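You operate a simulated robot arm through the tools that you are given. There is no shell and no other tool. Be economical: measure what you need, move in short steps, check, and stop when the job is done.

You run a simulated two-armed robot. Do the job below in one go: nothing can be reset, and whatever is moved stays where it is left.

Task
Fetch the red-banded sleeve and set it in the orange tray. Open the drawer of the packing table, take the white-band ring and leave it in the inside of the drawer of the packing table, then shut the drawer. Put the middle inner ring on the yellow plate. Close the left drawer of the parts bench. Carry the steel tray with both arms and set it on the shelf of the side table. Turn the heat knob to 90 degrees. Open the bottom drawer of the workbench, take the orange-band small ring and leave it in the inside of the bottom drawer of the workbench, then shut the drawer. The order is free.
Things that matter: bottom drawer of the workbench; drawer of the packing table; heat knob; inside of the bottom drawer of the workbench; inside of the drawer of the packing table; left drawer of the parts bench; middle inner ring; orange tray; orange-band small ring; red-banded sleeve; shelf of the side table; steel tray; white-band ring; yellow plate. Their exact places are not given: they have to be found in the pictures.

The check looks at the end state, three seconds after you hand in, the way a careful person would. Anything else that was tipped, shoved, dropped, spilled or broken makes it a failure.

Robot
Two 7-joint arms with two-finger parallel grippers on one trunk, on a base that drives. Base frame: it is fixed to the floor where the robot stands at the start and does not move with it; the origin is under the middle of the robot, x ahead of it, y to its left, z up; the surface under the hand at the start is at about z = 850. Readings come in mm, rad, newtons and seconds.
The left shoulder is at the start at [20, 138, 1250], the right one opposite. With the tool pointing down near the work surface each hand reaches from about 100 to 480 mm from the robot's upright axis, wherever it stands, measured 20 degrees to its own side. Places, roughly: bottom drawer of the workbench [1800, -1800, 500]; drawer of the packing table [1100, -200, 700]; heat knob [800, -1700, 900]; inside of the bottom drawer of the workbench [1800, -1900, 500]; inside of the drawer of the packing table [1100, -100, 700]; left drawer of the parts bench [100, -1600, 800]; middle inner ring (4x4x3 cm) [200, 100, 900]; orange tray (20x22x7 cm) [2900, 3400, 500]; orange-band small ring (5x5x2 cm) [1600, -1700, 900]; red-banded sleeve [500, 250, 1000]; shelf of the side table [900, -2000, 300]; steel tray (36x19x10 cm) [200, -1800, 900]; white-band ring (5x5x2 cm) [300, 0, 900]; yellow plate (7x7x2 cm) [-200, 200, 900]. Payload 1.57 kg a hand.
The TCP of each hand is the grasp point between the finger pads, 30 mm short of the fingertips. In the tool frame z runs along the fingers and y along their closing line. Largest opening 80 mm; finger width 17, thickness 12; the body of the gripper, 40 by 82 mm, starts 80 mm behind the TCP.
Orientation is told as [roll, pitch, yaw] about the base's x, y, z axes, in that order, counted from this pose: with the fingers straight down and closing along the base's y, the tool's x points along the base's -x, its y along +y and its z along -z.

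Tools
- The arms move only by the tool nudge_tool. It takes "left_deltas", "right_deltas" or both (then of equal length, played together; a hand with none holds still); each is a list of rows, each an object (a shift or turn left out is 0, a gripper value left out holds the last) with "delta_pos": the shift along the tool's x, y, z in mm, a list of three; "turn": the turn, a rotation vector about the tool's x, y, z in rad, a list of three; "claw": the finger opening in mm, from 0 to 80. In form: [{"delta_pos": [x, y, z], "turn": [ax, ay, az], "claw": claw}, ...]. A call has 1 to 12 rows; each row shifts and turns the commanded pose from where the row before left it, along the tool's axes as they then stand. Rows are played at 5 a second. More than 50 mm and 0.15 rad between two rows, or a gripper value outside its range, and nothing of the call is played. A pose out of reach is approached as far as the arm can. The call stops where the force on the tool passes 40 N (or 10 N more than at its start, if that is more) or the arm is blocked; 0.2 s more then pass. Each finger travels about 45 mm/s and halts on what it meets, pressing with about 43 N; the grip force reading is that of the motor and also rises with nothing between the fingers. The clock runs only during rows and for 0.2 s after the last one: add rows that do not move to give the fingers time. The reply holds the time, the measured pose of the TCP, the force on the tool along the base axes, the opening and the grip force, in the units named above and with some noise, with the torque about the TCP (base axes, N m) and any sound that the robot's microphone picked up, and new pictures: "pictures" is both (left out), scene, wrist or none (wrist: the cameras of the hands that moved).
- Cameras (640 x 400 px; columns grow to the right, rows downward): "scene" is now at [146.7, 77.4, 1133]; the picture's right is [0.86, -0.51, 0.00], its down [-0.29, -0.50, -0.82] and it looks along [0.42, 0.70, -0.58] (base axes); focal length 214 px, centre (320, 200). "left" rides on the left gripper at [72, 7, -122] in its tool frame; the picture's right is [-0.09, 1.00, 0.00], its down [-0.84, -0.08, -0.54] and it looks along [-0.54, -0.05, 0.84] (tool axes); focal length 238 px, centre (320, 200). "right" rides on the right gripper at [72, -7, -122] in its tool frame; the picture's right is [0.09, 1.00, 0.00], its down [-0.84, 0.08, -0.54] and it looks along [-0.54, 0.05, 0.84] (tool axes); focal length 238 px, centre (320, 200).
- slide_trunk(by): slides the trunk up (or, below 0, down) by that many mm; the arms and the scene camera ride with it, the base frame stays. It gives what a move gives, with no picture.
- steer(legs): drives the robot by 1 to 6 legs, each [ahead, left, turn to the left] in mm, mm and rad, along the robot's own axes; the way and the turn of a leg run together, so that a leg with both is an arc; at most 1500 mm and 3.142 rad a leg. The arms and the cameras ride along, it lands a little off, and it stops where it bumps. It gives what a move gives, and a new picture of the scene camera.
- turn_head(pan, tilt): turns the head with the scene camera to pan (to the left, within 1.047 rad either way) and tilt (down, from -0.506 to 1.204), counted from straight ahead of the robot. It gives what a move gives, and a new picture of the scene camera.
- pixel_to_xyz(camera, pixels): for up to 12 pixels [column, row] of the newest picture of that camera ("zoom" is the newest enlarged one), the place [x, y, z] in the base frame of the surface seen there, good to about 2 mm. No time passes.
- enlarge(camera, box): a new picture of the part [left, top, right, bottom] of that camera's present view, enlarged. No time passes.
- close_job(): hands the job in; it is judged then, once.

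Keep the steps short. Do not move on a guess: measure, check each grasp and each placing, and mend mistakes. In all there are 145 turns and 260 pictures (those below and enlarged ones count). Leave the grippers open and the arms clear of the work at the hand-in unless told otherwise, and finish with a single line.

The tools are called after "Call:" as a command line: name --argument value ..., lists and objects as JSON in quotes. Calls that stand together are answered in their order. nudge_tool: Moves the arms, as the interface text tells. Its arguments: {"type":"object","properties":{"left_deltas":{"type":"array"},"right_deltas":{"type":"array"},"pictures":{"type":"string","enum":["both","scene","wrist","none"]}},"required":[]} The other tools are called the same way: slide_trunk (by) slides the trunk up or down; steer (legs) drives the base; turn_head (pan, tilt) turns the head that bears the scene camera; pixel_to_xyz (camera, pixels) gives the place of the surface under pixels of a picture; enlarge (camera, box) takes an enlarged picture of a part of a camera's view; close_job () hands the job in.

At the start:

```text
clock: 0.0
left_ee_pos: [272.2, 356.5, 1036.0]
left_tcp_rot: [-0.001, 0.0, 0.0]
left_contact_force: [0.2, -0.7, -0.6]
left_wrist_torque: [0.01, 0.03, 0.0]
left_grip_width: 80.2
left_grip_force: 0.0
right_ee_pos: [347.8, 39.9, 1091.3]
right_tcp_rot: [0.001, -0.001, -0.002]
right_contact_force: [-1.0, -0.9, 0.5]
right_wrist_torque: [0.0, 0.01, 0.02]
right_grip_width: 80.0
right_grip_force: 0.1
trunk travel left (down, up): [-625.0, 615.0]
robot x, y, heading: [1.2, 1.1, -0.002]
head pan, tilt: [1.037, 0.616]
```

scene: 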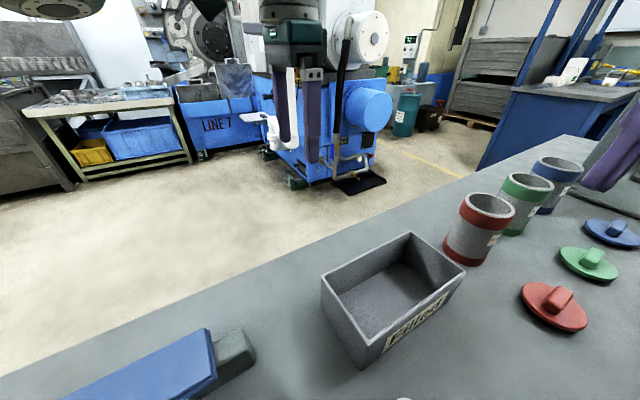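
right: 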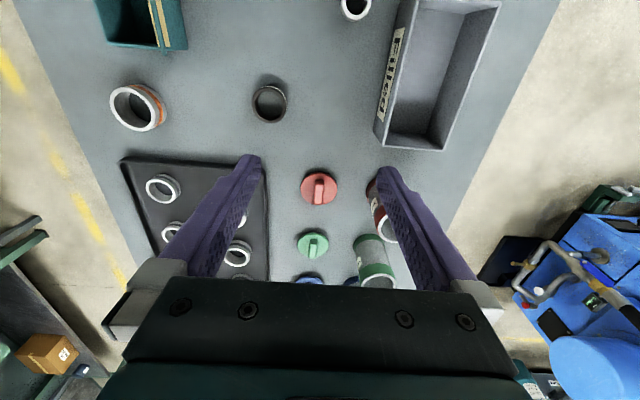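
left: 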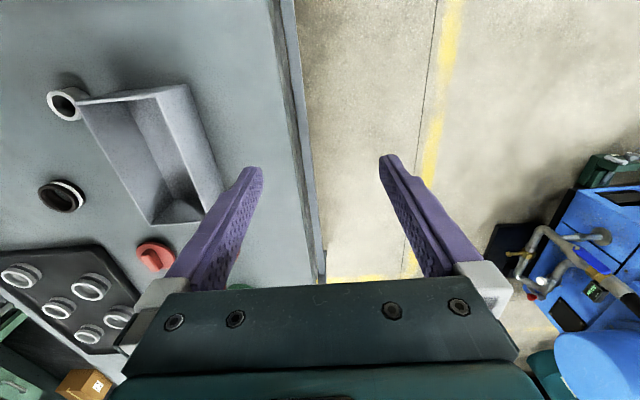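

I see a table under the hands with rings, sleeves and lids. I'll look straight ahead and down for an overview first.

Call:
turn_head --pan 0 --tilt 0.8

Call:
pixel_to_xyz --camera "right" --pixels '[[135, 107], [268, 103], [356, 8], [162, 188], [238, 254], [172, 232], [320, 187], [380, 220], [375, 262], [140, 40], [430, 100], [205, 225]]'

```text
clock: 1.3
left_ee_pos: [273.1, 356.6, 1034.8]
left_tcp_rot: [0.001, 0.0, 0.001]
left_contact_force: [-0.1, 0.0, 0.4]
left_wrist_torque: [-0.04, 0.0, -0.02]
left_grip_width: 80.1
left_grip_force: 0.0
right_ee_pos: [347.0, 40.2, 1090.9]
right_tcp_rot: [0.0, -0.001, -0.004]
right_contact_force: [-0.4, -0.1, -0.2]
right_wrist_torque: [0.04, 0.04, 0.03]
right_grip_width: 80.1
right_grip_force: 0.0
trunk travel left (down, up): [-625.0, 615.0]
robot x, y, heading: [-2.6, -1.8, -0.004]
head pan, tilt: [0.0, 0.799]
```

scene: 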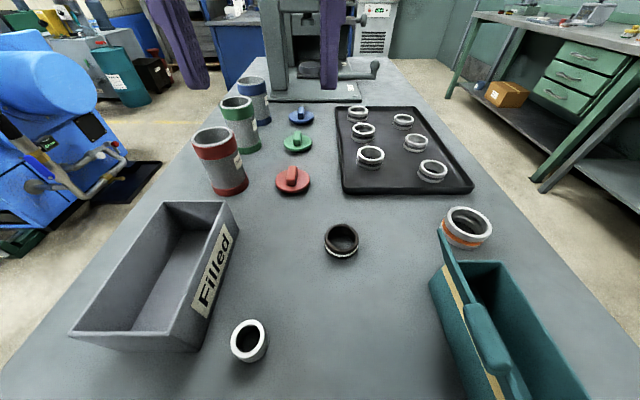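

```text
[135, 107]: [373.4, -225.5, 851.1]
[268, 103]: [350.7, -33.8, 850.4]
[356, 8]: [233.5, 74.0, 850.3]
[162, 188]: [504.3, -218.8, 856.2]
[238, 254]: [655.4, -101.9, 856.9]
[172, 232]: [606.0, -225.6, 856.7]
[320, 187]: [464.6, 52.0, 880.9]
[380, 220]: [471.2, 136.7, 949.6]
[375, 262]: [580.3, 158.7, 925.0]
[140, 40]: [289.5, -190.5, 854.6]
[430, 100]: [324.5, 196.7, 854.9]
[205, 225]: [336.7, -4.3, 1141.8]
```

The white ring (248,340), the dark ring (341,240) and the sleeves are clear. I'll enlarge the rings and look around further.

Call:
enlarge --camera "scene" --box '[200, 200, 520, 400]'

Call:
pixel_to_xyz --camera "scene" --pixels '[[248, 325], [248, 360], [341, 230], [341, 250], [213, 140], [225, 190], [25, 385], [380, 65], [620, 385], [300, 385], [540, 70], [170, 260]]'

Call:
turn_head --pan 1.047 --tilt 0.9

Call:
turn_head --pan -1.047 --tilt 0.5

Call:
turn_head --pan 0 --tilt 0.3

```text
2.00 times, centred on (360, 300) of scene
```

zoom: 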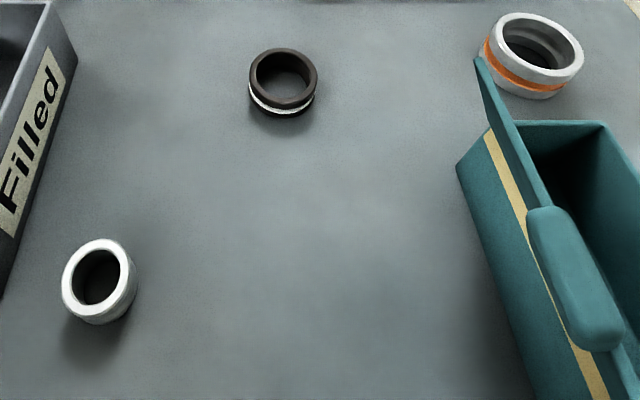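

```text
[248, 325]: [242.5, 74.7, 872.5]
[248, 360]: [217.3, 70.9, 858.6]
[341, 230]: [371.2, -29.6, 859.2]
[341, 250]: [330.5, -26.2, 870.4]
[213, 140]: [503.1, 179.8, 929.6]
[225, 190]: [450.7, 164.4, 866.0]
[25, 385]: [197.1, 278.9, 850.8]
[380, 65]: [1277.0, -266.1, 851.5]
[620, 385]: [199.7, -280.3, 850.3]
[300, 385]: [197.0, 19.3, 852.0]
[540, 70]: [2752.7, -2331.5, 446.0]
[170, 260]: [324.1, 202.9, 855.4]
```

```text
clock: 2.6
left_ee_pos: [271.4, 357.8, 1035.7]
left_tcp_rot: [0.0, -0.001, -0.002]
left_contact_force: [0.0, 0.5, -0.2]
left_wrist_torque: [0.01, -0.03, 0.01]
left_grip_width: 80.1
left_grip_force: 0.1
right_ee_pos: [346.3, 40.8, 1091.4]
right_tcp_rot: [-0.001, 0.001, -0.003]
right_contact_force: [-0.3, -0.4, 0.1]
right_wrist_torque: [-0.04, 0.0, -0.03]
right_grip_width: 79.9
right_grip_force: 0.1
trunk travel left (down, up): [-625.0, 615.0]
robot x, y, heading: [-6.1, -2.7, 0.001]
head pan, tilt: [1.047, 0.901]
```

scene: 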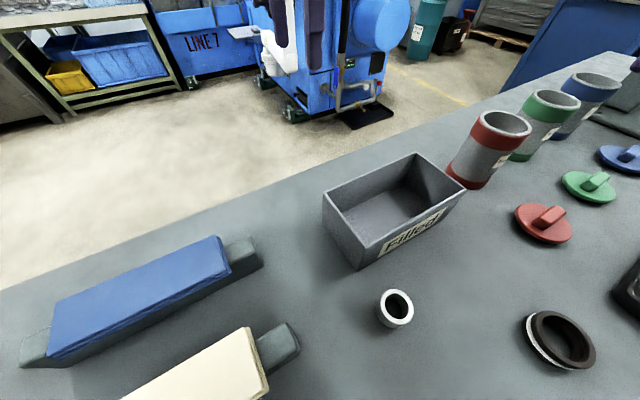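

```text
clock: 4.6
left_ee_pos: [272.1, 357.3, 1033.9]
left_tcp_rot: [0.001, 0.0, 0.001]
left_contact_force: [-0.9, 0.7, 0.4]
left_wrist_torque: [-0.02, -0.02, -0.04]
left_grip_width: 79.9
left_grip_force: 0.1
right_ee_pos: [346.7, 40.5, 1091.4]
right_tcp_rot: [-0.001, 0.001, 0.001]
right_contact_force: [-0.2, -0.5, 0.5]
right_wrist_torque: [-0.02, -0.01, -0.01]
right_grip_width: 80.1
right_grip_force: 0.0
trunk travel left (down, up): [-625.0, 615.0]
robot x, y, heading: [-3.3, 1.1, -0.002]
head pan, tilt: [-1.047, 0.499]
```

scene: 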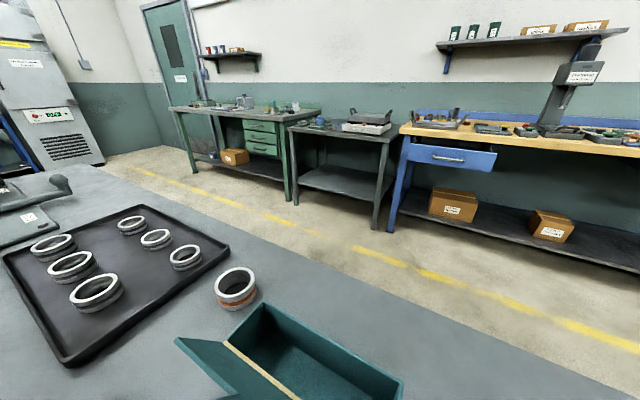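

```text
clock: 5.9
left_ee_pos: [271.4, 355.6, 1033.7]
left_tcp_rot: [0.001, 0.001, 0.0]
left_contact_force: [0.2, 0.0, 0.9]
left_wrist_torque: [-0.02, 0.01, -0.02]
left_grip_width: 79.9
left_grip_force: 0.0
right_ee_pos: [346.3, 40.1, 1090.5]
right_tcp_rot: [0.0, 0.002, -0.001]
right_contact_force: [0.0, -0.4, 0.2]
right_wrist_torque: [0.0, -0.04, -0.01]
right_grip_width: 80.0
right_grip_force: 0.1
trunk travel left (down, up): [-625.0, 615.0]
robot x, y, heading: [0.6, 0.9, -0.001]
head pan, tilt: [0.0, 0.3]
```

scene: 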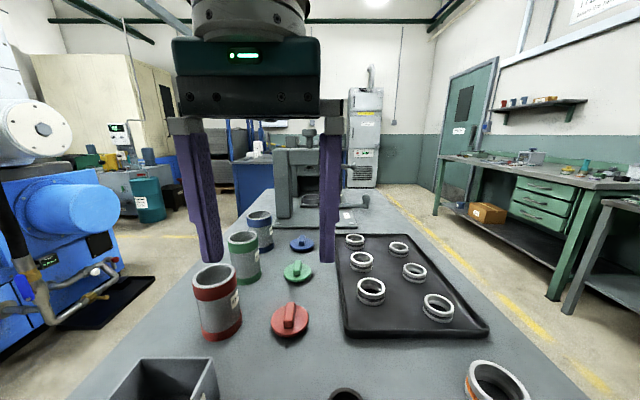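

Now the near area: I'll look steeply down left, ahead and right for the yellow plate and other rings.

Call:
turn_head --pan 1.047 --tilt 1.2

Call:
turn_head --pan 0 --tilt 1.2

Call:
turn_head --pan -1.047 --tilt 1.1

```text
clock: 7.2
left_ee_pos: [272.2, 357.6, 1035.1]
left_tcp_rot: [0.0, 0.0, 0.0]
left_contact_force: [-0.9, 0.3, -0.1]
left_wrist_torque: [0.01, 0.01, -0.03]
left_grip_width: 80.0
left_grip_force: 0.1
right_ee_pos: [348.1, 39.4, 1091.1]
right_tcp_rot: [0.0, 0.001, -0.001]
right_contact_force: [-0.7, 0.4, 0.4]
right_wrist_torque: [-0.01, -0.03, 0.03]
right_grip_width: 80.0
right_grip_force: 0.0
trunk travel left (down, up): [-625.0, 615.0]
robot x, y, heading: [2.4, 0.7, 0.0]
head pan, tilt: [1.047, 1.201]
```

scene: 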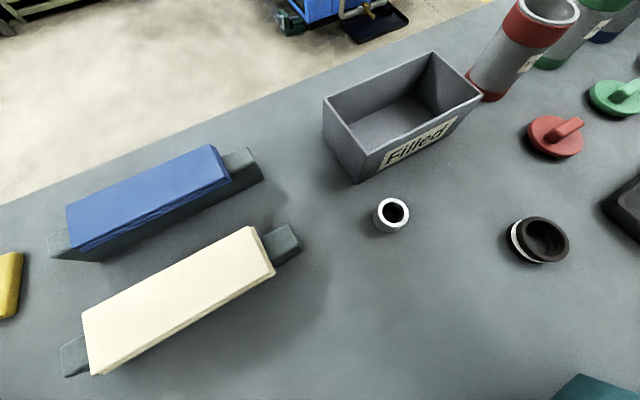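

```text
clock: 8.5
left_ee_pos: [272.0, 358.1, 1034.8]
left_tcp_rot: [0.001, 0.001, 0.0]
left_contact_force: [-0.6, -0.3, 0.4]
left_wrist_torque: [-0.03, -0.02, 0.0]
left_grip_width: 80.0
left_grip_force: 0.0
right_ee_pos: [346.9, 40.1, 1091.8]
right_tcp_rot: [0.0, 0.0, -0.001]
right_contact_force: [-0.1, 0.8, 0.2]
right_wrist_torque: [-0.02, -0.01, 0.0]
right_grip_width: 79.9
right_grip_force: 0.0
trunk travel left (down, up): [-625.0, 615.0]
robot x, y, heading: [2.4, 2.1, -0.004]
head pan, tilt: [0.0, 1.201]
```

scene: 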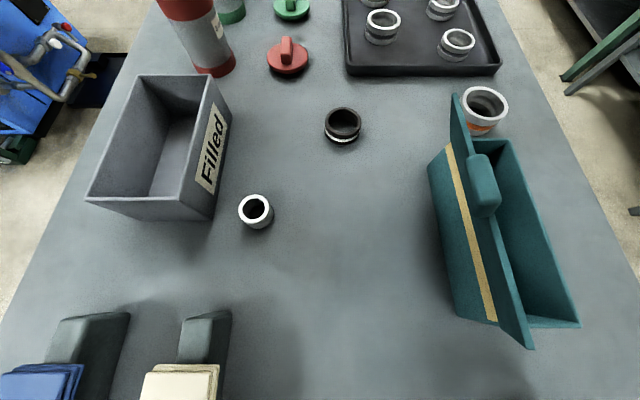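

```text
clock: 9.8
left_ee_pos: [272.3, 357.4, 1033.8]
left_tcp_rot: [0.002, 0.0, 0.0]
left_contact_force: [-0.1, -0.2, 0.9]
left_wrist_torque: [-0.01, 0.0, -0.01]
left_grip_width: 80.1
left_grip_force: 0.0
right_ee_pos: [346.1, 39.6, 1090.6]
right_tcp_rot: [-0.001, 0.0, -0.002]
right_contact_force: [-0.3, 0.2, 0.1]
right_wrist_torque: [0.0, 0.0, 0.01]
right_grip_width: 79.7
right_grip_force: 0.1
trunk travel left (down, up): [-625.0, 615.0]
robot x, y, heading: [-0.1, 4.0, -0.001]
head pan, tilt: [-1.047, 1.1]
```

scene: 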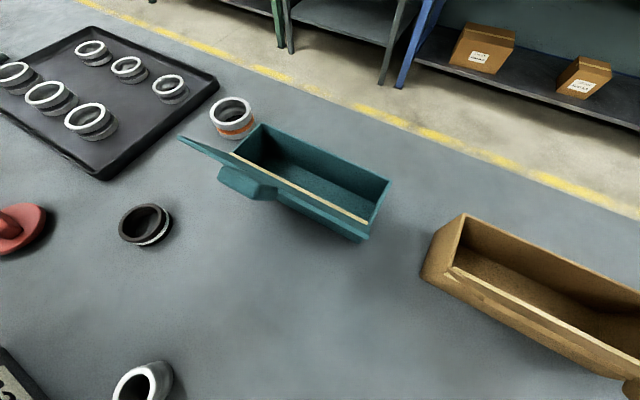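

The table runs on beside the robot, and a yellow corner shows at left (5,285) of the earlier view. I'll turn the base left to see what lies behind it.

Call:
turn_head --pan 1.047 --tilt 0.8

Call:
steer --legs '[[0, 0, 1.2]]'

```text
clock: 11.8
left_ee_pos: [272.3, 357.4, 1035.1]
left_tcp_rot: [0.0, 0.001, 0.0]
left_contact_force: [0.9, -0.4, 0.3]
left_wrist_torque: [0.01, 0.02, -0.01]
left_grip_width: 80.0
left_grip_force: 0.0
right_ee_pos: [345.8, 40.5, 1091.0]
right_tcp_rot: [0.001, 0.001, -0.002]
right_contact_force: [-0.7, 0.0, 0.8]
right_wrist_torque: [0.0, -0.01, -0.03]
right_grip_width: 80.0
right_grip_force: 0.1
trunk travel left (down, up): [-625.0, 615.0]
robot x, y, heading: [0.5, -0.6, 0.0]
head pan, tilt: [1.047, 0.799]
```

scene: 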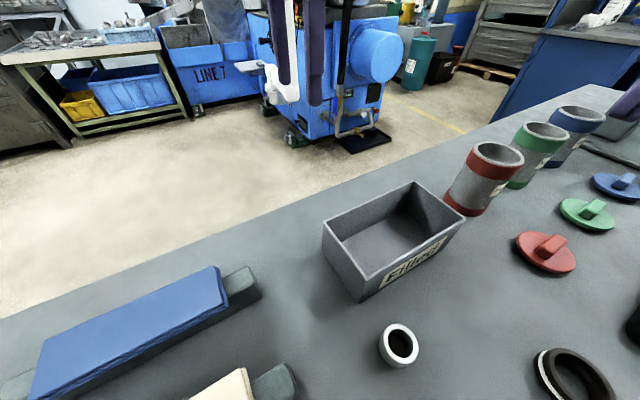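

```text
clock: 15.2
left_ee_pos: [-233.7, 382.4, 1034.9]
left_tcp_rot: [-0.001, 0.0, 1.201]
left_contact_force: [-0.3, -1.0, -0.6]
left_wrist_torque: [0.02, 0.01, 0.0]
left_grip_width: 80.2
left_grip_force: 0.1
right_ee_pos: [88.6, 336.7, 1091.6]
right_tcp_rot: [-0.001, 0.0, 1.2]
right_contact_force: [-0.1, 0.2, 0.1]
right_wrist_torque: [0.02, 0.0, -0.03]
right_grip_width: 80.0
right_grip_force: 0.0
trunk travel left (down, up): [-625.0, 615.0]
robot x, y, heading: [-1.8, 0.7, 1.199]
head pan, tilt: [1.047, 0.799]
```

scene: 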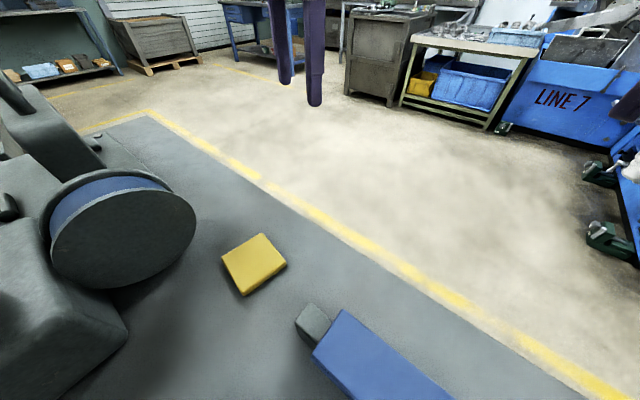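

Turning works. The yellow plate is at (254,263) and some machine at left. Measuring.

Call:
pixel_to_xyz --camera "scene" --pixels '[[262, 236], [285, 264], [246, 294], [224, 260], [254, 263], [120, 230], [40, 300], [150, 125], [300, 320], [80, 270], [400, 380], [130, 330]]'

Call:
turn_head --pan 1.047 --tilt 1.2

Call:
turn_head --pan 0 --tilt 0.7

```text
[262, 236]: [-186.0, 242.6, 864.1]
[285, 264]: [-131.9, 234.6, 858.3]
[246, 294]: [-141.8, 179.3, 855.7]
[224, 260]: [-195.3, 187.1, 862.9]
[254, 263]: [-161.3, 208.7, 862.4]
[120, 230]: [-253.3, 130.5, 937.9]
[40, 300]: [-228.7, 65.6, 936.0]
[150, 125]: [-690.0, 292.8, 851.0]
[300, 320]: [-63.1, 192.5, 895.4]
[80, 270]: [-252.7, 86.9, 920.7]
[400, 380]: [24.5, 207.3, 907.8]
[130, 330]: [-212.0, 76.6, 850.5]
```

```text
clock: 16.1
left_ee_pos: [-233.9, 382.6, 1034.6]
left_tcp_rot: [0.0, 0.0, 1.199]
left_contact_force: [-0.4, 0.2, -0.1]
left_wrist_torque: [0.02, 0.02, 0.02]
left_grip_width: 79.9
left_grip_force: 0.1
right_ee_pos: [87.7, 336.6, 1089.9]
right_tcp_rot: [-0.001, 0.0, 1.199]
right_contact_force: [0.1, 0.4, -0.2]
right_wrist_torque: [-0.01, 0.0, 0.01]
right_grip_width: 80.0
right_grip_force: 0.1
trunk travel left (down, up): [-625.0, 615.0]
robot x, y, heading: [-0.1, 0.9, 1.2]
head pan, tilt: [1.047, 1.201]
```

scene: 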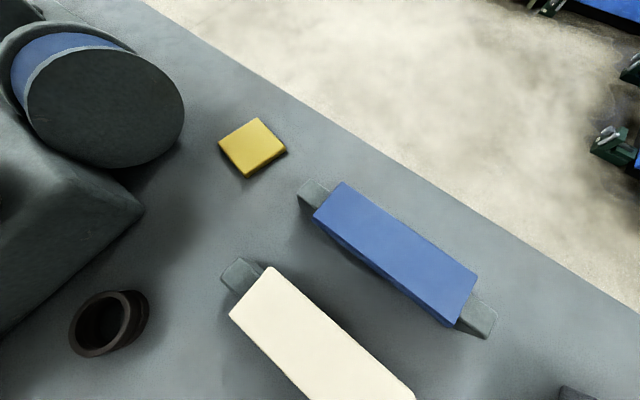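

```text
clock: 17.4
left_ee_pos: [-233.3, 383.5, 1036.2]
left_tcp_rot: [0.0, 0.001, 1.198]
left_contact_force: [-0.6, -0.4, 0.0]
left_wrist_torque: [0.01, -0.01, 0.01]
left_grip_width: 79.7
left_grip_force: 0.1
right_ee_pos: [87.8, 337.2, 1090.9]
right_tcp_rot: [0.001, 0.001, 1.2]
right_contact_force: [0.6, 0.2, -0.6]
right_wrist_torque: [-0.05, -0.03, 0.04]
right_grip_width: 79.8
right_grip_force: 0.1
trunk travel left (down, up): [-625.0, 615.0]
robot x, y, heading: [-0.4, 0.9, 1.2]
head pan, tilt: [0.0, 0.7]
```

scene: 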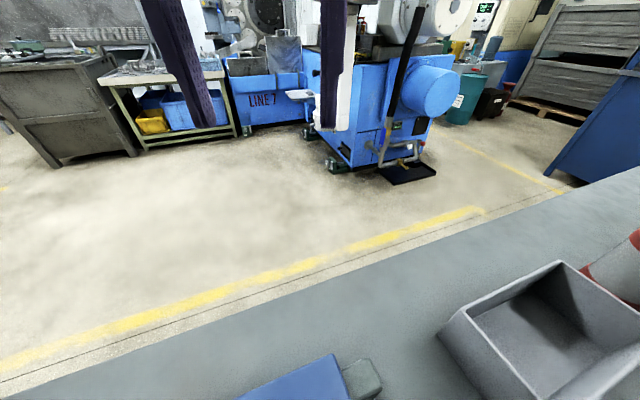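

There is another, brown ring lower left in the previous view; I'll turn back to measure it against the white one.

Call:
turn_head --pan 1.047 --tilt 1.2

Call:
pixel_to_xyz --camera "scene" --pixels '[[72, 330], [128, 318], [100, 293], [92, 357], [100, 325], [148, 310], [140, 345]]'

Call:
enlarge --camera "scene" --box '[0, 200, 320, 400]'

```text
clock: 18.6
left_ee_pos: [-233.9, 382.9, 1035.3]
left_tcp_rot: [-0.001, 0.0, 1.199]
left_contact_force: [-0.1, 0.2, 0.5]
left_wrist_torque: [-0.01, -0.03, 0.02]
left_grip_width: 80.2
left_grip_force: 0.1
right_ee_pos: [87.8, 337.4, 1091.6]
right_tcp_rot: [-0.001, 0.0, 1.199]
right_contact_force: [-0.2, 0.5, -1.0]
right_wrist_torque: [0.01, -0.03, -0.03]
right_grip_width: 79.8
right_grip_force: 0.1
trunk travel left (down, up): [-625.0, 615.0]
robot x, y, heading: [-5.2, -0.6, 1.203]
head pan, tilt: [1.047, 1.201]
```

scene: 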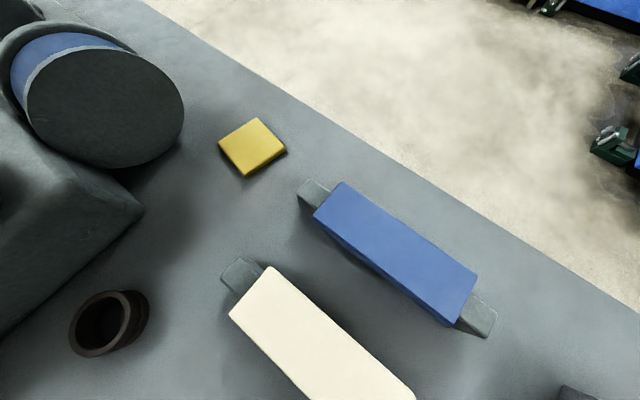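

```text
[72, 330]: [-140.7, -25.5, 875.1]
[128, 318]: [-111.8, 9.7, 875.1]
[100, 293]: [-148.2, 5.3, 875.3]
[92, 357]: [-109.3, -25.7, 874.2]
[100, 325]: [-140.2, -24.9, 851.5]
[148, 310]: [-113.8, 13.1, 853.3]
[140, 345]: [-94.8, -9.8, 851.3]
```

```text
2.00 times, centred on (160, 300) of scene
```

zoom: 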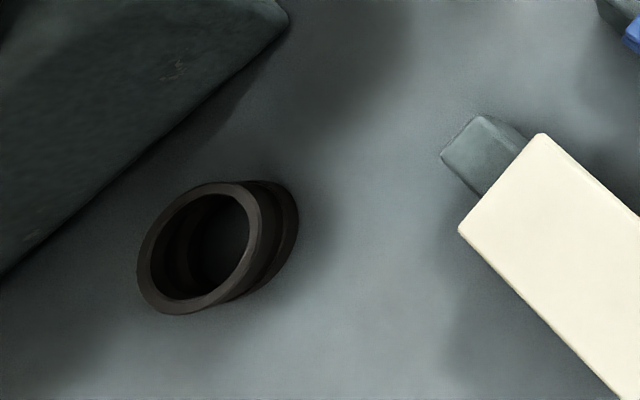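

The yellow plate's centre is about (-164,211), top z≈863. The 4 cm white ring fits the "middle inner ring". I'll turn back to pick it with the left hand.

Call:
steer --legs '[[0, 0, -1.2]]'

Call:
turn_head --pan 0.3 --tilt 1.2

Call:
enlarge --camera "scene" --box '[220, 130, 460, 280]'

```text
clock: 22.0
left_ee_pos: [263.0, 364.0, 1036.0]
left_tcp_rot: [-0.001, 0.0, 0.025]
left_contact_force: [-0.3, 0.7, 0.2]
left_wrist_torque: [-0.02, -0.03, 0.02]
left_grip_width: 80.3
left_grip_force: 0.1
right_ee_pos: [345.3, 49.5, 1091.1]
right_tcp_rot: [-0.002, -0.001, 0.024]
right_contact_force: [-0.1, 0.2, -0.5]
right_wrist_torque: [0.01, 0.02, -0.03]
right_grip_width: 80.0
right_grip_force: 0.0
trunk travel left (down, up): [-625.0, 615.0]
robot x, y, heading: [-0.9, 3.9, 0.027]
head pan, tilt: [1.047, 1.201]
```

scene: 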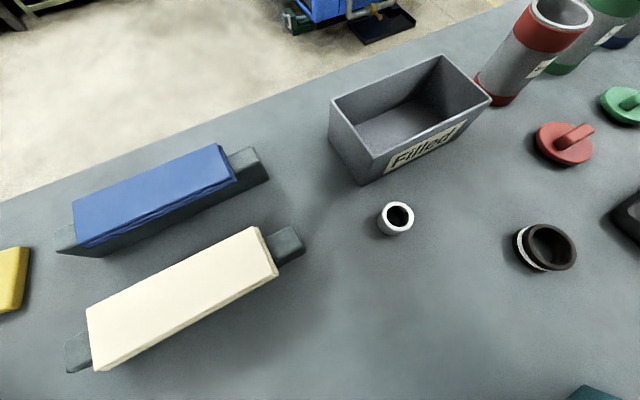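

```text
clock: 23.1
left_ee_pos: [262.1, 363.6, 1035.2]
left_tcp_rot: [-0.001, -0.001, 0.026]
left_contact_force: [-0.5, 0.2, 0.2]
left_wrist_torque: [-0.01, 0.02, 0.04]
left_grip_width: 80.0
left_grip_force: 0.0
right_ee_pos: [344.8, 50.0, 1091.4]
right_tcp_rot: [0.0, 0.0, 0.024]
right_contact_force: [0.1, 0.1, 0.8]
right_wrist_torque: [0.02, -0.01, 0.01]
right_grip_width: 80.2
right_grip_force: 0.0
trunk travel left (down, up): [-625.0, 615.0]
robot x, y, heading: [0.4, 0.6, 0.027]
head pan, tilt: [0.3, 1.201]
```

scene: 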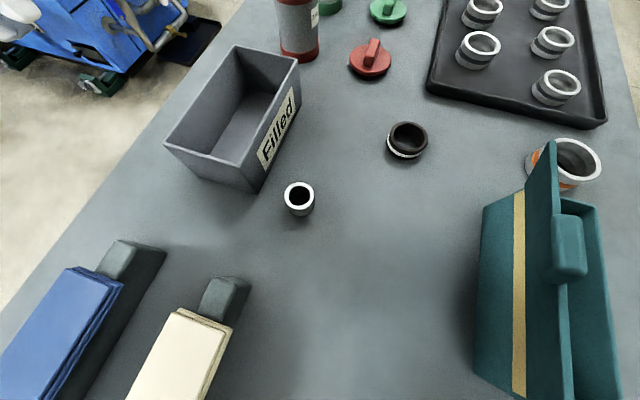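

```text
2.67 times, centred on (340, 205) of scene
```

zoom: 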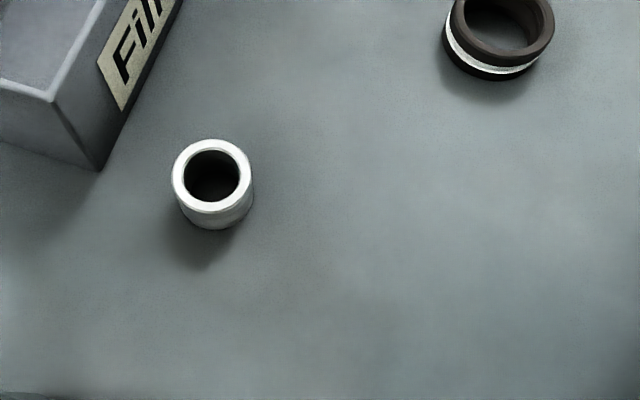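

Measure the white ring's rim (zoom 175..250, 140..213), the white-band ring's rim, and the bin's corner.

Call:
pixel_to_xyz --camera "zoom" --pixels '[[178, 177], [244, 175], [211, 146], [211, 206], [52, 97], [100, 165], [458, 30], [545, 20], [500, 57], [500, 72]]'

Call:
pixel_to_xyz --camera "scene" --pixels '[[166, 145], [240, 165], [297, 62], [240, 280], [225, 300], [408, 128], [408, 158]]'

```text
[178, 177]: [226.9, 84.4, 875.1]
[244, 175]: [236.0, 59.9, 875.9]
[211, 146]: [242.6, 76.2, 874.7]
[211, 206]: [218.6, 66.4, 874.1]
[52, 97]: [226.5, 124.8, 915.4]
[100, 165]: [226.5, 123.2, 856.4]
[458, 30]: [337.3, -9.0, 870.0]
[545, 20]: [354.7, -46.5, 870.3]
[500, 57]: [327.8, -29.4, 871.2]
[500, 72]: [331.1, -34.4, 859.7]
```

```text
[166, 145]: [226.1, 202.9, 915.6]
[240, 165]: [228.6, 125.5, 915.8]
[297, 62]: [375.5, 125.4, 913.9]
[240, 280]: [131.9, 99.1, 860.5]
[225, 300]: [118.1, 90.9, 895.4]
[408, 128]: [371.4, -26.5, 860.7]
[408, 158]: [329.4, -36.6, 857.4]
```

The ring centre is (231,72), top 875; the bin's wall is at y≈124, so I'll open to 50 only. Moving the left hand above the ring and the right hand out of the way.

Call:
nudge_tool --left_deltas '[{"delta_pos": [5.5, -41.6, 0], "claw": 50}, {"delta_pos": [5.5, -41.6, 0]}, {"delta_pos": [5.5, -41.6, 0]}, {"delta_pos": [5.5, -41.6, 0]}, {"delta_pos": [5.5, -41.6, 0]}, {"delta_pos": [5.5, -41.6, 0]}, {"delta_pos": [5.5, -41.6, 0]}, {"delta_pos": [0, 0, 40]}, {"delta_pos": [0, 0, 40]}]' --right_deltas '[{"delta_pos": [0, -29, 0]}, {"delta_pos": [0, -29, 0]}, {"delta_pos": [0, -29, 0]}, {"delta_pos": [0, -29, 0]}, {"delta_pos": [0, -29, 0]}, {"delta_pos": [0, -29, 0]}, {"delta_pos": [0, -29, 0]}, {"delta_pos": [0, 0, 0]}, {"delta_pos": [0, 0, 0]}]' --pictures "both"

```text
clock: 24.8
left_ee_pos: [237.1, 73.0, 1026.5]
left_tcp_rot: [-0.003, -0.006, 0.029]
left_contact_force: [15.4, -2.4, 11.2]
left_wrist_torque: [0.2, 3.12, 0.22]
left_grip_width: 50.0
left_grip_force: 0.1
right_ee_pos: [350.9, -153.6, 1091.5]
right_tcp_rot: [0.001, 0.002, 0.024]
right_contact_force: [0.2, -0.4, 0.7]
right_wrist_torque: [0.02, 0.01, -0.04]
right_grip_width: 79.7
right_grip_force: 0.2
trunk travel left (down, up): [-625.0, 615.0]
robot x, y, heading: [-1.6, 1.0, 0.03]
head pan, tilt: [0.3, 1.201]
stopped in row 8 (left hand): the force on the tool passed its limit at 126 N (the readings are from after the stop); the commanded pose is now the measured one
```

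scene: 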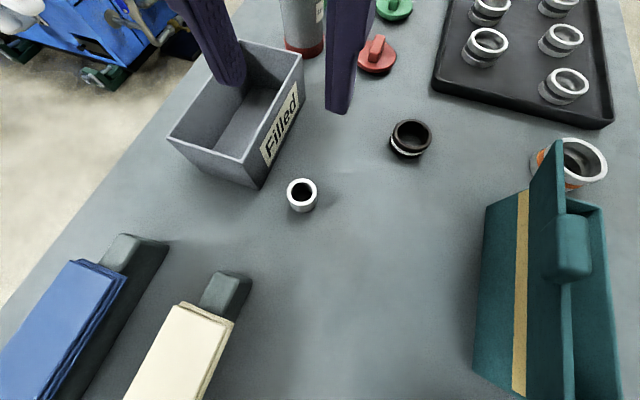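
right: 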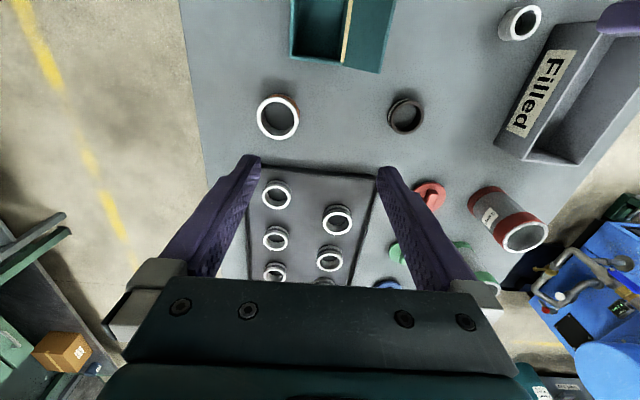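
left: 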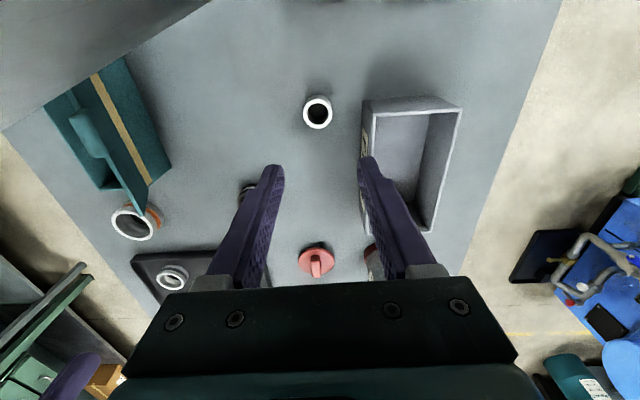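

The left hand touched something at z≈1027, probably the head, which stands near (187,27,1133). I'll pan the head away to the right and retreat the hand a bit first.

Call:
nudge_tool --left_deltas '[{"delta_pos": [-30, 20, -5]}, {"delta_pos": [-20, 20, -5]}]' --pictures "none"

Call:
turn_head --pan -0.9 --tilt 0.8

Call:
nudge_tool --left_deltas '[{"delta_pos": [0, 0, 30]}, {"delta_pos": [0, 0, 30]}, {"delta_pos": [25, -20, 0]}, {"delta_pos": [31, -21, 0]}]' --pictures "wrist"

```text
clock: 25.4
left_ee_pos: [285.1, 114.5, 1035.4]
left_tcp_rot: [-0.005, -0.006, 0.023]
left_contact_force: [0.4, -0.2, -1.2]
left_wrist_torque: [0.03, 0.0, 0.01]
left_grip_width: 50.0
left_grip_force: 0.0
right_ee_pos: [350.8, -153.7, 1091.4]
right_tcp_rot: [0.0, -0.001, 0.024]
right_contact_force: [0.3, -0.6, 0.7]
right_wrist_torque: [0.03, 0.01, 0.01]
right_grip_width: 80.2
right_grip_force: 0.1
trunk travel left (down, up): [-625.0, 615.0]
robot x, y, heading: [-0.4, 0.8, 0.023]
head pan, tilt: [0.3, 1.201]
```

```text
clock: 26.8
left_ee_pos: [284.9, 113.9, 1034.9]
left_tcp_rot: [-0.003, -0.008, 0.025]
left_contact_force: [-0.4, 0.1, 1.1]
left_wrist_torque: [-0.01, 0.01, -0.01]
left_grip_width: 50.0
left_grip_force: 0.0
right_ee_pos: [351.0, -153.0, 1091.5]
right_tcp_rot: [0.001, 0.0, 0.024]
right_contact_force: [-0.2, 0.2, 0.4]
right_wrist_torque: [-0.01, 0.02, 0.01]
right_grip_width: 80.1
right_grip_force: 0.1
trunk travel left (down, up): [-625.0, 615.0]
robot x, y, heading: [0.2, -0.4, 0.026]
head pan, tilt: [-0.901, 0.799]
```

scene: 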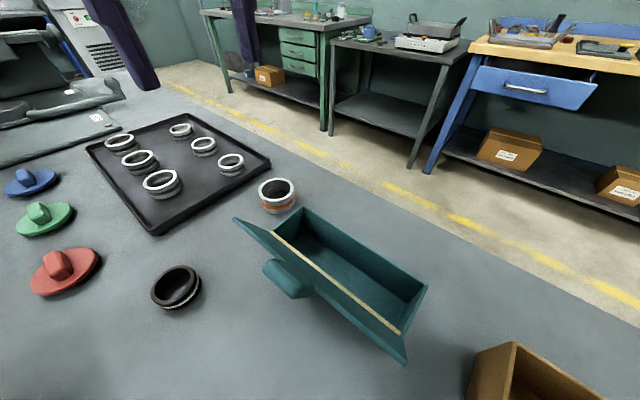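

```text
clock: 27.8
left_ee_pos: [231.0, 70.5, 974.0]
left_tcp_rot: [-0.004, -0.008, 0.026]
left_contact_force: [0.2, 0.3, -0.1]
left_wrist_torque: [-0.03, 0.01, -0.02]
left_grip_width: 50.2
left_grip_force: 0.1
right_ee_pos: [351.6, -154.4, 1091.6]
right_tcp_rot: [0.0, -0.001, 0.025]
right_contact_force: [0.4, -0.3, 0.2]
right_wrist_torque: [0.01, -0.03, 0.02]
right_grip_width: 80.2
right_grip_force: 0.1
trunk travel left (down, up): [-625.0, 615.0]
robot x, y, heading: [1.8, 4.3, 0.025]
head pan, tilt: [-0.901, 0.799]
```

left: 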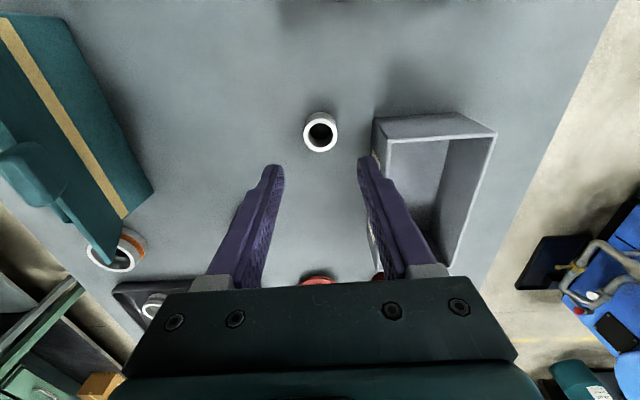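

Freed. Now over the ring at (231,70.5). Descending to TCP 883, then closing.

Call:
nudge_tool --left_deltas '[{"delta_pos": [0, 1, 30]}, {"delta_pos": [0, 0, 30]}, {"delta_pos": [0, 0, 20]}, {"delta_pos": [0, 0, 11]}, {"claw": 10}, {"claw": 10}, {"claw": 10}, {"claw": 10}]' --pictures "wrist"

```text
clock: 29.6
left_ee_pos: [230.4, 71.5, 884.0]
left_tcp_rot: [-0.003, -0.007, 0.025]
left_contact_force: [-0.3, -0.1, -0.4]
left_wrist_torque: [-0.01, 0.01, 0.02]
left_grip_width: 31.7
left_grip_force: 40.1
right_ee_pos: [350.6, -153.7, 1091.6]
right_tcp_rot: [0.0, 0.0, 0.024]
right_contact_force: [0.0, -0.2, 0.3]
right_wrist_torque: [0.0, 0.04, -0.01]
right_grip_width: 80.0
right_grip_force: 0.1
trunk travel left (down, up): [-625.0, 615.0]
robot x, y, heading: [-1.6, -2.5, 0.032]
head pan, tilt: [-0.901, 0.799]
```

left: 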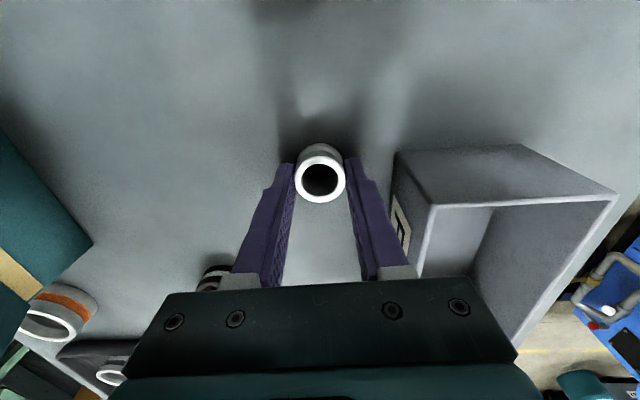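

The ring is held (31.7 mm). Lift by 120 mm, then turn the base left by 1.93 rad to face the yellow plate.

Call:
nudge_tool --left_deltas '[{"delta_pos": [0, 0, -40]}, {"delta_pos": [0, 0, -40]}, {"delta_pos": [0, 0, -40]}]' --pictures "none"

Call:
steer --legs '[[0, 0, 1.93]]'

Call:
enlarge --camera "left" --box '[0, 0, 640, 400]'

```text
clock: 30.4
left_ee_pos: [232.9, 74.1, 1002.3]
left_tcp_rot: [-0.001, -0.004, 0.025]
left_contact_force: [0.1, -0.1, -1.3]
left_wrist_torque: [0.02, 0.01, -0.01]
left_grip_width: 31.7
left_grip_force: 40.8
right_ee_pos: [351.0, -154.6, 1092.2]
right_tcp_rot: [0.0, 0.0, 0.023]
right_contact_force: [1.0, -1.3, -0.5]
right_wrist_torque: [-0.03, 0.0, -0.02]
right_grip_width: 79.6
right_grip_force: 0.0
trunk travel left (down, up): [-625.0, 615.0]
robot x, y, heading: [-0.9, -0.9, 0.032]
head pan, tilt: [-0.901, 0.799]
```

```text
clock: 35.4
left_ee_pos: [-149.6, 191.5, 1002.8]
left_tcp_rot: [-0.004, -0.006, 1.96]
left_contact_force: [0.8, 0.1, -0.8]
left_wrist_torque: [0.01, -0.01, -0.04]
left_grip_width: 31.6
left_grip_force: 40.9
right_ee_pos: [18.8, 382.2, 1092.7]
right_tcp_rot: [0.001, 0.0, 1.96]
right_contact_force: [0.1, 0.5, -0.3]
right_wrist_torque: [0.01, -0.01, 0.01]
right_grip_width: 80.0
right_grip_force: 0.0
trunk travel left (down, up): [-625.0, 615.0]
robot x, y, heading: [3.5, 2.7, 1.962]
head pan, tilt: [-0.901, 0.799]
```

scene: 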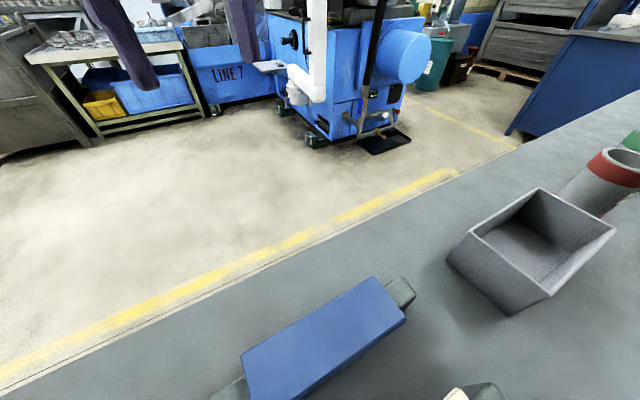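

```text
1.00 times, centred on (320, 200) of left (not enlarged: the box is as wide or as high as the picture)
```

zoom: 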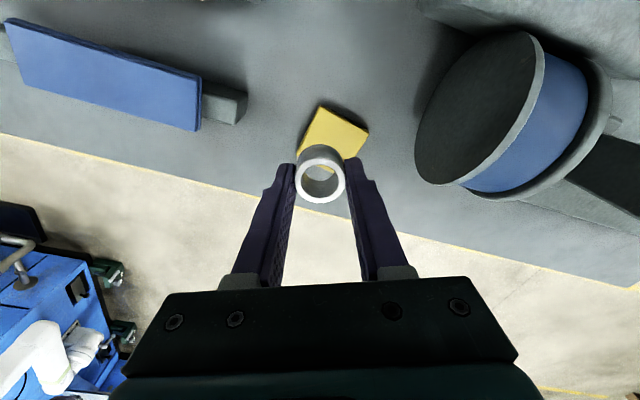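

Measuring the plate from the left camera (corners 320,107; 367,132; ~345,158) and the grinder's wheel.

Call:
pixel_to_xyz --camera "left" --pixels '[[320, 108], [366, 132], [305, 146], [330, 128], [340, 145], [420, 130], [500, 40], [470, 180], [225, 105], [350, 156]]'

```text
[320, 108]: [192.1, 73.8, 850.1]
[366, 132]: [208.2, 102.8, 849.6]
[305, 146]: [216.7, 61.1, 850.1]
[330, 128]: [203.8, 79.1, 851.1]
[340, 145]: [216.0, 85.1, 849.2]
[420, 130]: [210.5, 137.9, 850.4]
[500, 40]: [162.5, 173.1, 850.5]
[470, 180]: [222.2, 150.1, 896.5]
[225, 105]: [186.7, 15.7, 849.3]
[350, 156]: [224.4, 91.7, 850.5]
```

Call:
pixel_to_xyz --camera "zoom" --pixels '[[320, 110], [365, 132], [308, 140], [330, 128], [340, 142], [420, 130], [500, 40], [470, 180], [225, 105], [350, 156], [590, 90]]'

```text
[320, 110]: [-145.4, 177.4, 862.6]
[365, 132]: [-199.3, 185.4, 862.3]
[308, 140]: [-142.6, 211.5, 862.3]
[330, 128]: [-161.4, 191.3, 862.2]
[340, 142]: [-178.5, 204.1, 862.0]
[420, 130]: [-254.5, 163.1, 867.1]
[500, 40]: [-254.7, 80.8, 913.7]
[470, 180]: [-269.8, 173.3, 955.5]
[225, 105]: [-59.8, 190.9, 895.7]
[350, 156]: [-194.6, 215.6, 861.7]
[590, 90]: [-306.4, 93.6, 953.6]
```

Plate centre (-165,210), top 862; the ring's bottom is 34 below TCP, so TCP target is about 897. Move above, then down.

Call:
nudge_tool --left_deltas '[{"delta_pos": [-23, 7, 0]}, {"delta_pos": [0, 0, 30]}, {"delta_pos": [0, 0, 30]}, {"delta_pos": [0, 0, 25]}]' --pictures "wrist"

```text
clock: 36.4
left_ee_pos: [-165.4, 210.8, 916.3]
left_tcp_rot: [-0.003, -0.007, 1.96]
left_contact_force: [-0.5, -0.4, -1.1]
left_wrist_torque: [-0.05, -0.01, -0.01]
left_grip_width: 31.9
left_grip_force: 40.4
right_ee_pos: [19.3, 382.1, 1092.1]
right_tcp_rot: [0.0, 0.001, 1.959]
right_contact_force: [-0.3, -0.2, -0.1]
right_wrist_torque: [0.0, -0.04, -0.01]
right_grip_width: 80.1
right_grip_force: 0.1
trunk travel left (down, up): [-625.0, 615.0]
robot x, y, heading: [-1.1, 0.8, 1.959]
head pan, tilt: [-0.901, 0.799]
```

left: 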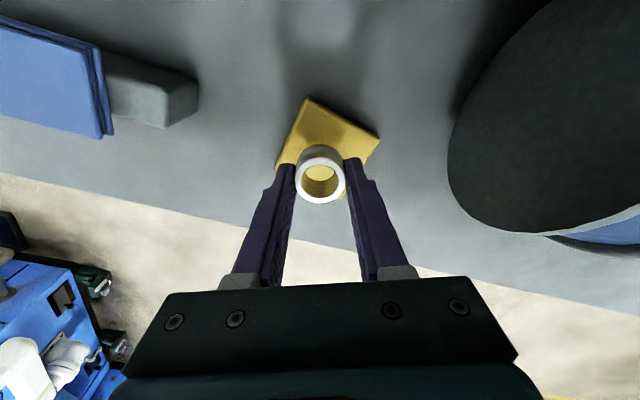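

Centred over the plate. Lower 18.5 mm, release, and rise.

Call:
nudge_tool --left_deltas '[{"delta_pos": [0, 0, 10]}, {"delta_pos": [0, 0, 8.5]}, {}, {"claw": 44}, {}, {"delta_pos": [0, 0, -30]}, {"delta_pos": [0, 0, -30]}, {"delta_pos": [0, 0, -30]}]' --pictures "wrist"

```text
clock: 38.2
left_ee_pos: [-166.0, 209.3, 988.6]
left_tcp_rot: [-0.005, -0.007, 1.959]
left_contact_force: [-0.6, 0.2, 0.4]
left_wrist_torque: [0.05, 0.0, 0.0]
left_grip_width: 44.2
left_grip_force: 0.1
right_ee_pos: [18.2, 383.3, 1090.8]
right_tcp_rot: [0.001, 0.0, 1.96]
right_contact_force: [-0.2, 0.2, 0.5]
right_wrist_torque: [0.03, 0.03, -0.01]
right_grip_width: 79.9
right_grip_force: 0.0
trunk travel left (down, up): [-625.0, 615.0]
robot x, y, heading: [3.3, -2.4, 1.961]
head pan, tilt: [-0.901, 0.799]
```

left: 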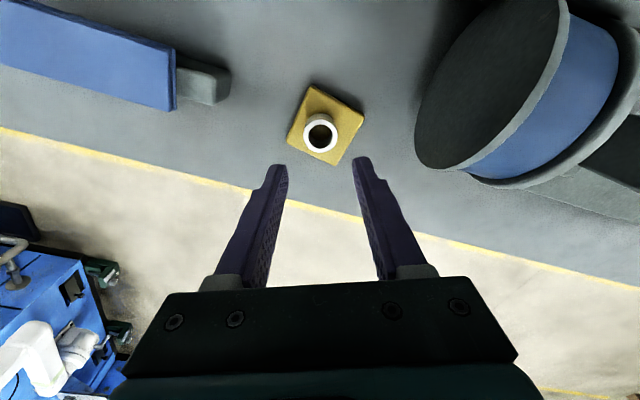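

Ring sits on the plate. Raise and turn back towards the sleeves.

Call:
nudge_tool --left_deltas '[{"delta_pos": [-30, 20, -35], "claw": 80}, {"delta_pos": [-30, 20, -35]}, {"delta_pos": [-30, 0, -30]}]' --pictures "none"

Call:
steer --legs '[[0, 0, -1.96]]'

Call:
turn_head --pan 0 --tilt 0.75

Call:
enlarge --camera "left" --box '[0, 0, 640, 400]'

```text
refused: row 1 steps farther than a row can; nothing moved
```

```text
clock: 43.3
left_ee_pos: [254.8, 77.7, 987.2]
left_tcp_rot: [-0.003, -0.006, 0.014]
left_contact_force: [0.2, -0.7, -1.2]
left_wrist_torque: [-0.02, 0.02, -0.01]
left_grip_width: 43.9
left_grip_force: 0.0
right_ee_pos: [349.4, -157.1, 1090.8]
right_tcp_rot: [0.001, 0.0, 0.015]
right_contact_force: [-0.1, 0.3, -0.8]
right_wrist_torque: [0.01, 0.02, 0.01]
right_grip_width: 80.2
right_grip_force: 0.0
trunk travel left (down, up): [-625.0, 615.0]
robot x, y, heading: [-2.1, -1.9, 0.015]
head pan, tilt: [-0.901, 0.799]
```

scene: 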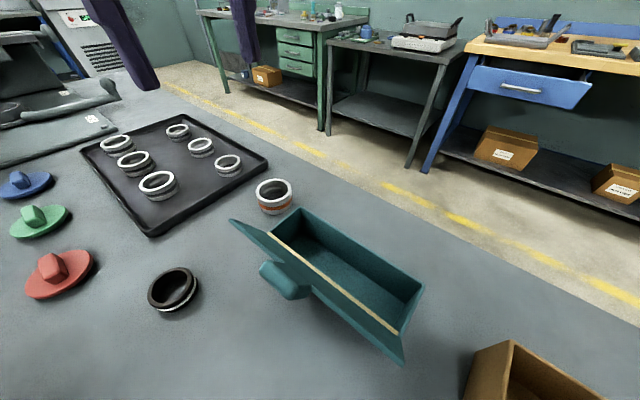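

```text
clock: 44.5
left_ee_pos: [254.8, 78.3, 987.8]
left_tcp_rot: [-0.002, -0.005, 0.013]
left_contact_force: [-3.0, 12.2, 1.4]
left_wrist_torque: [-1.79, -0.41, -0.93]
left_grip_width: 44.1
left_grip_force: 0.1
right_ee_pos: [349.4, -156.5, 1091.1]
right_tcp_rot: [0.001, 0.001, 0.016]
right_contact_force: [-0.6, 0.3, 0.6]
right_wrist_torque: [-0.01, 0.01, 0.0]
right_grip_width: 80.1
right_grip_force: 0.0
trunk travel left (down, up): [-625.0, 615.0]
robot x, y, heading: [2.2, 1.9, 0.017]
head pan, tilt: [0.0, 0.75]
```

scene: 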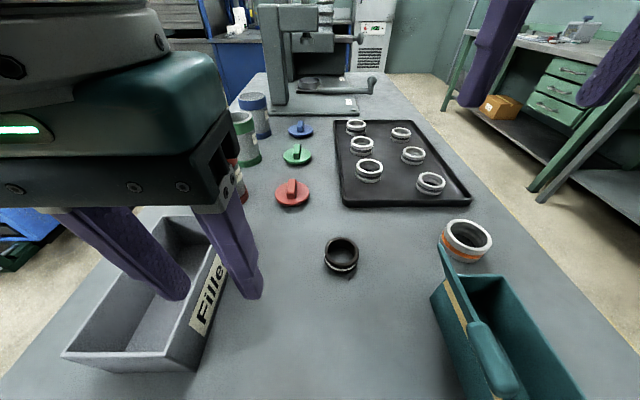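

```text
1.00 times, centred on (320, 200) of left (not enlarged: the box is as wide or as high as the picture)
```

zoom: 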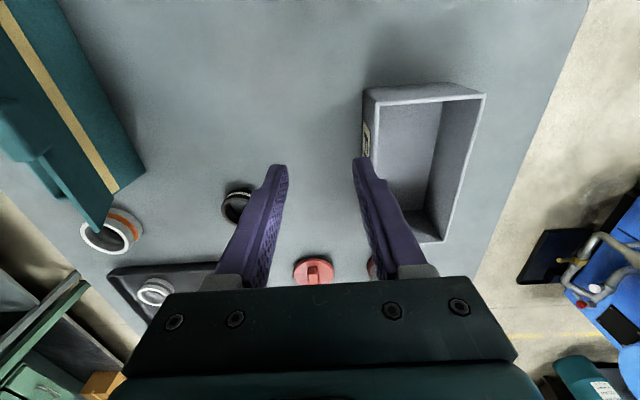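

The first lift was refused for step size, so the head now lightly touches the hand. Moving the left hand forward/left and up.

Call:
nudge_tool --left_deltas '[{"delta_pos": [-20, 35, 0], "claw": 80}, {"delta_pos": [-20, 35, -20]}, {"delta_pos": [-20, 10, -40]}, {"delta_pos": [0, 0, -40]}]' --pictures "both"

```text
clock: 45.5
left_ee_pos: [312.0, 157.8, 1088.7]
left_tcp_rot: [-0.003, -0.007, 0.016]
left_contact_force: [0.1, -0.4, -0.1]
left_wrist_torque: [-0.03, 0.03, 0.0]
left_grip_width: 80.1
left_grip_force: 0.0
right_ee_pos: [349.8, -156.9, 1090.9]
right_tcp_rot: [0.0, 0.0, 0.016]
right_contact_force: [0.1, 0.3, 0.6]
right_wrist_torque: [0.01, 0.03, 0.02]
right_grip_width: 79.8
right_grip_force: 0.0
trunk travel left (down, up): [-625.0, 615.0]
robot x, y, heading: [-0.9, -1.7, 0.016]
head pan, tilt: [0.0, 0.75]
```

scene: 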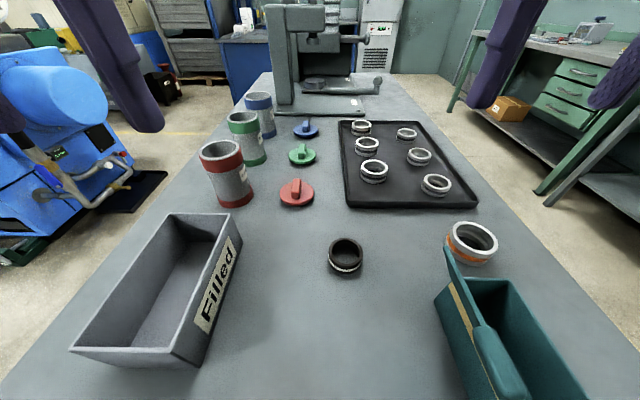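
left: 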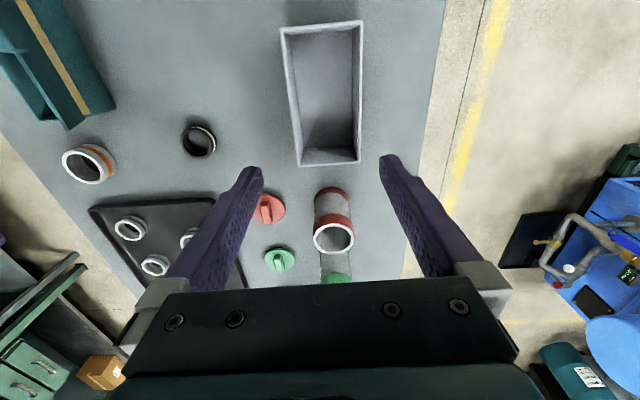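

Measuring the sleeve's rim in the left camera (313..355, ~238) and its base, plus the neighbours.

Call:
enlarge --camera "left" --box '[240, 160, 400, 260]'

Call:
pixel_to_xyz --camera "scene" --pixels '[[202, 155], [240, 152], [218, 164], [222, 143], [218, 205], [252, 195], [230, 120], [262, 116], [245, 127], [298, 205]]'

Call:
pixel_to_xyz --camera "left" --pixels '[[314, 237], [355, 237], [334, 253], [334, 222], [330, 190], [334, 273]]'

```text
4.00 times, centred on (320, 210) of left
```

zoom: 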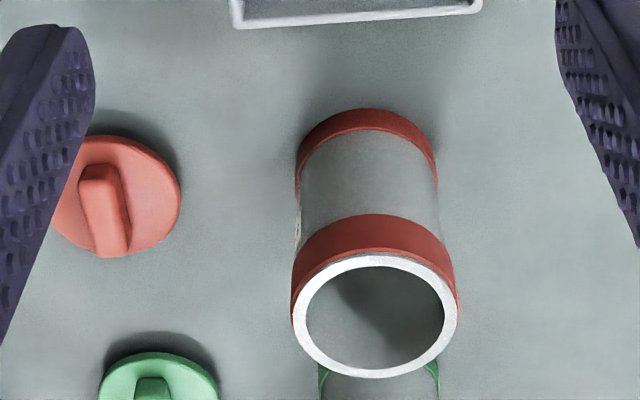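

```text
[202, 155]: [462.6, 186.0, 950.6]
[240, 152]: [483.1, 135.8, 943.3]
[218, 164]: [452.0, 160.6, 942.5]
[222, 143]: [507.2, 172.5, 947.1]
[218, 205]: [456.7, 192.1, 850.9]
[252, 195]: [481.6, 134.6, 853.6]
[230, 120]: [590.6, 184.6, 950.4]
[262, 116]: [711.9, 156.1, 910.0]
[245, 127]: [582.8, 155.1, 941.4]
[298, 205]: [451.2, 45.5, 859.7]
```

```text
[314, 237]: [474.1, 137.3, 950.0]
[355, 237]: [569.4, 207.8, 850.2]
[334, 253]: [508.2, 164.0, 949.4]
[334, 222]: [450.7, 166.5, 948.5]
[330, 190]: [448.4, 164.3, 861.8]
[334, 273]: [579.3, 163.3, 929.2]
```

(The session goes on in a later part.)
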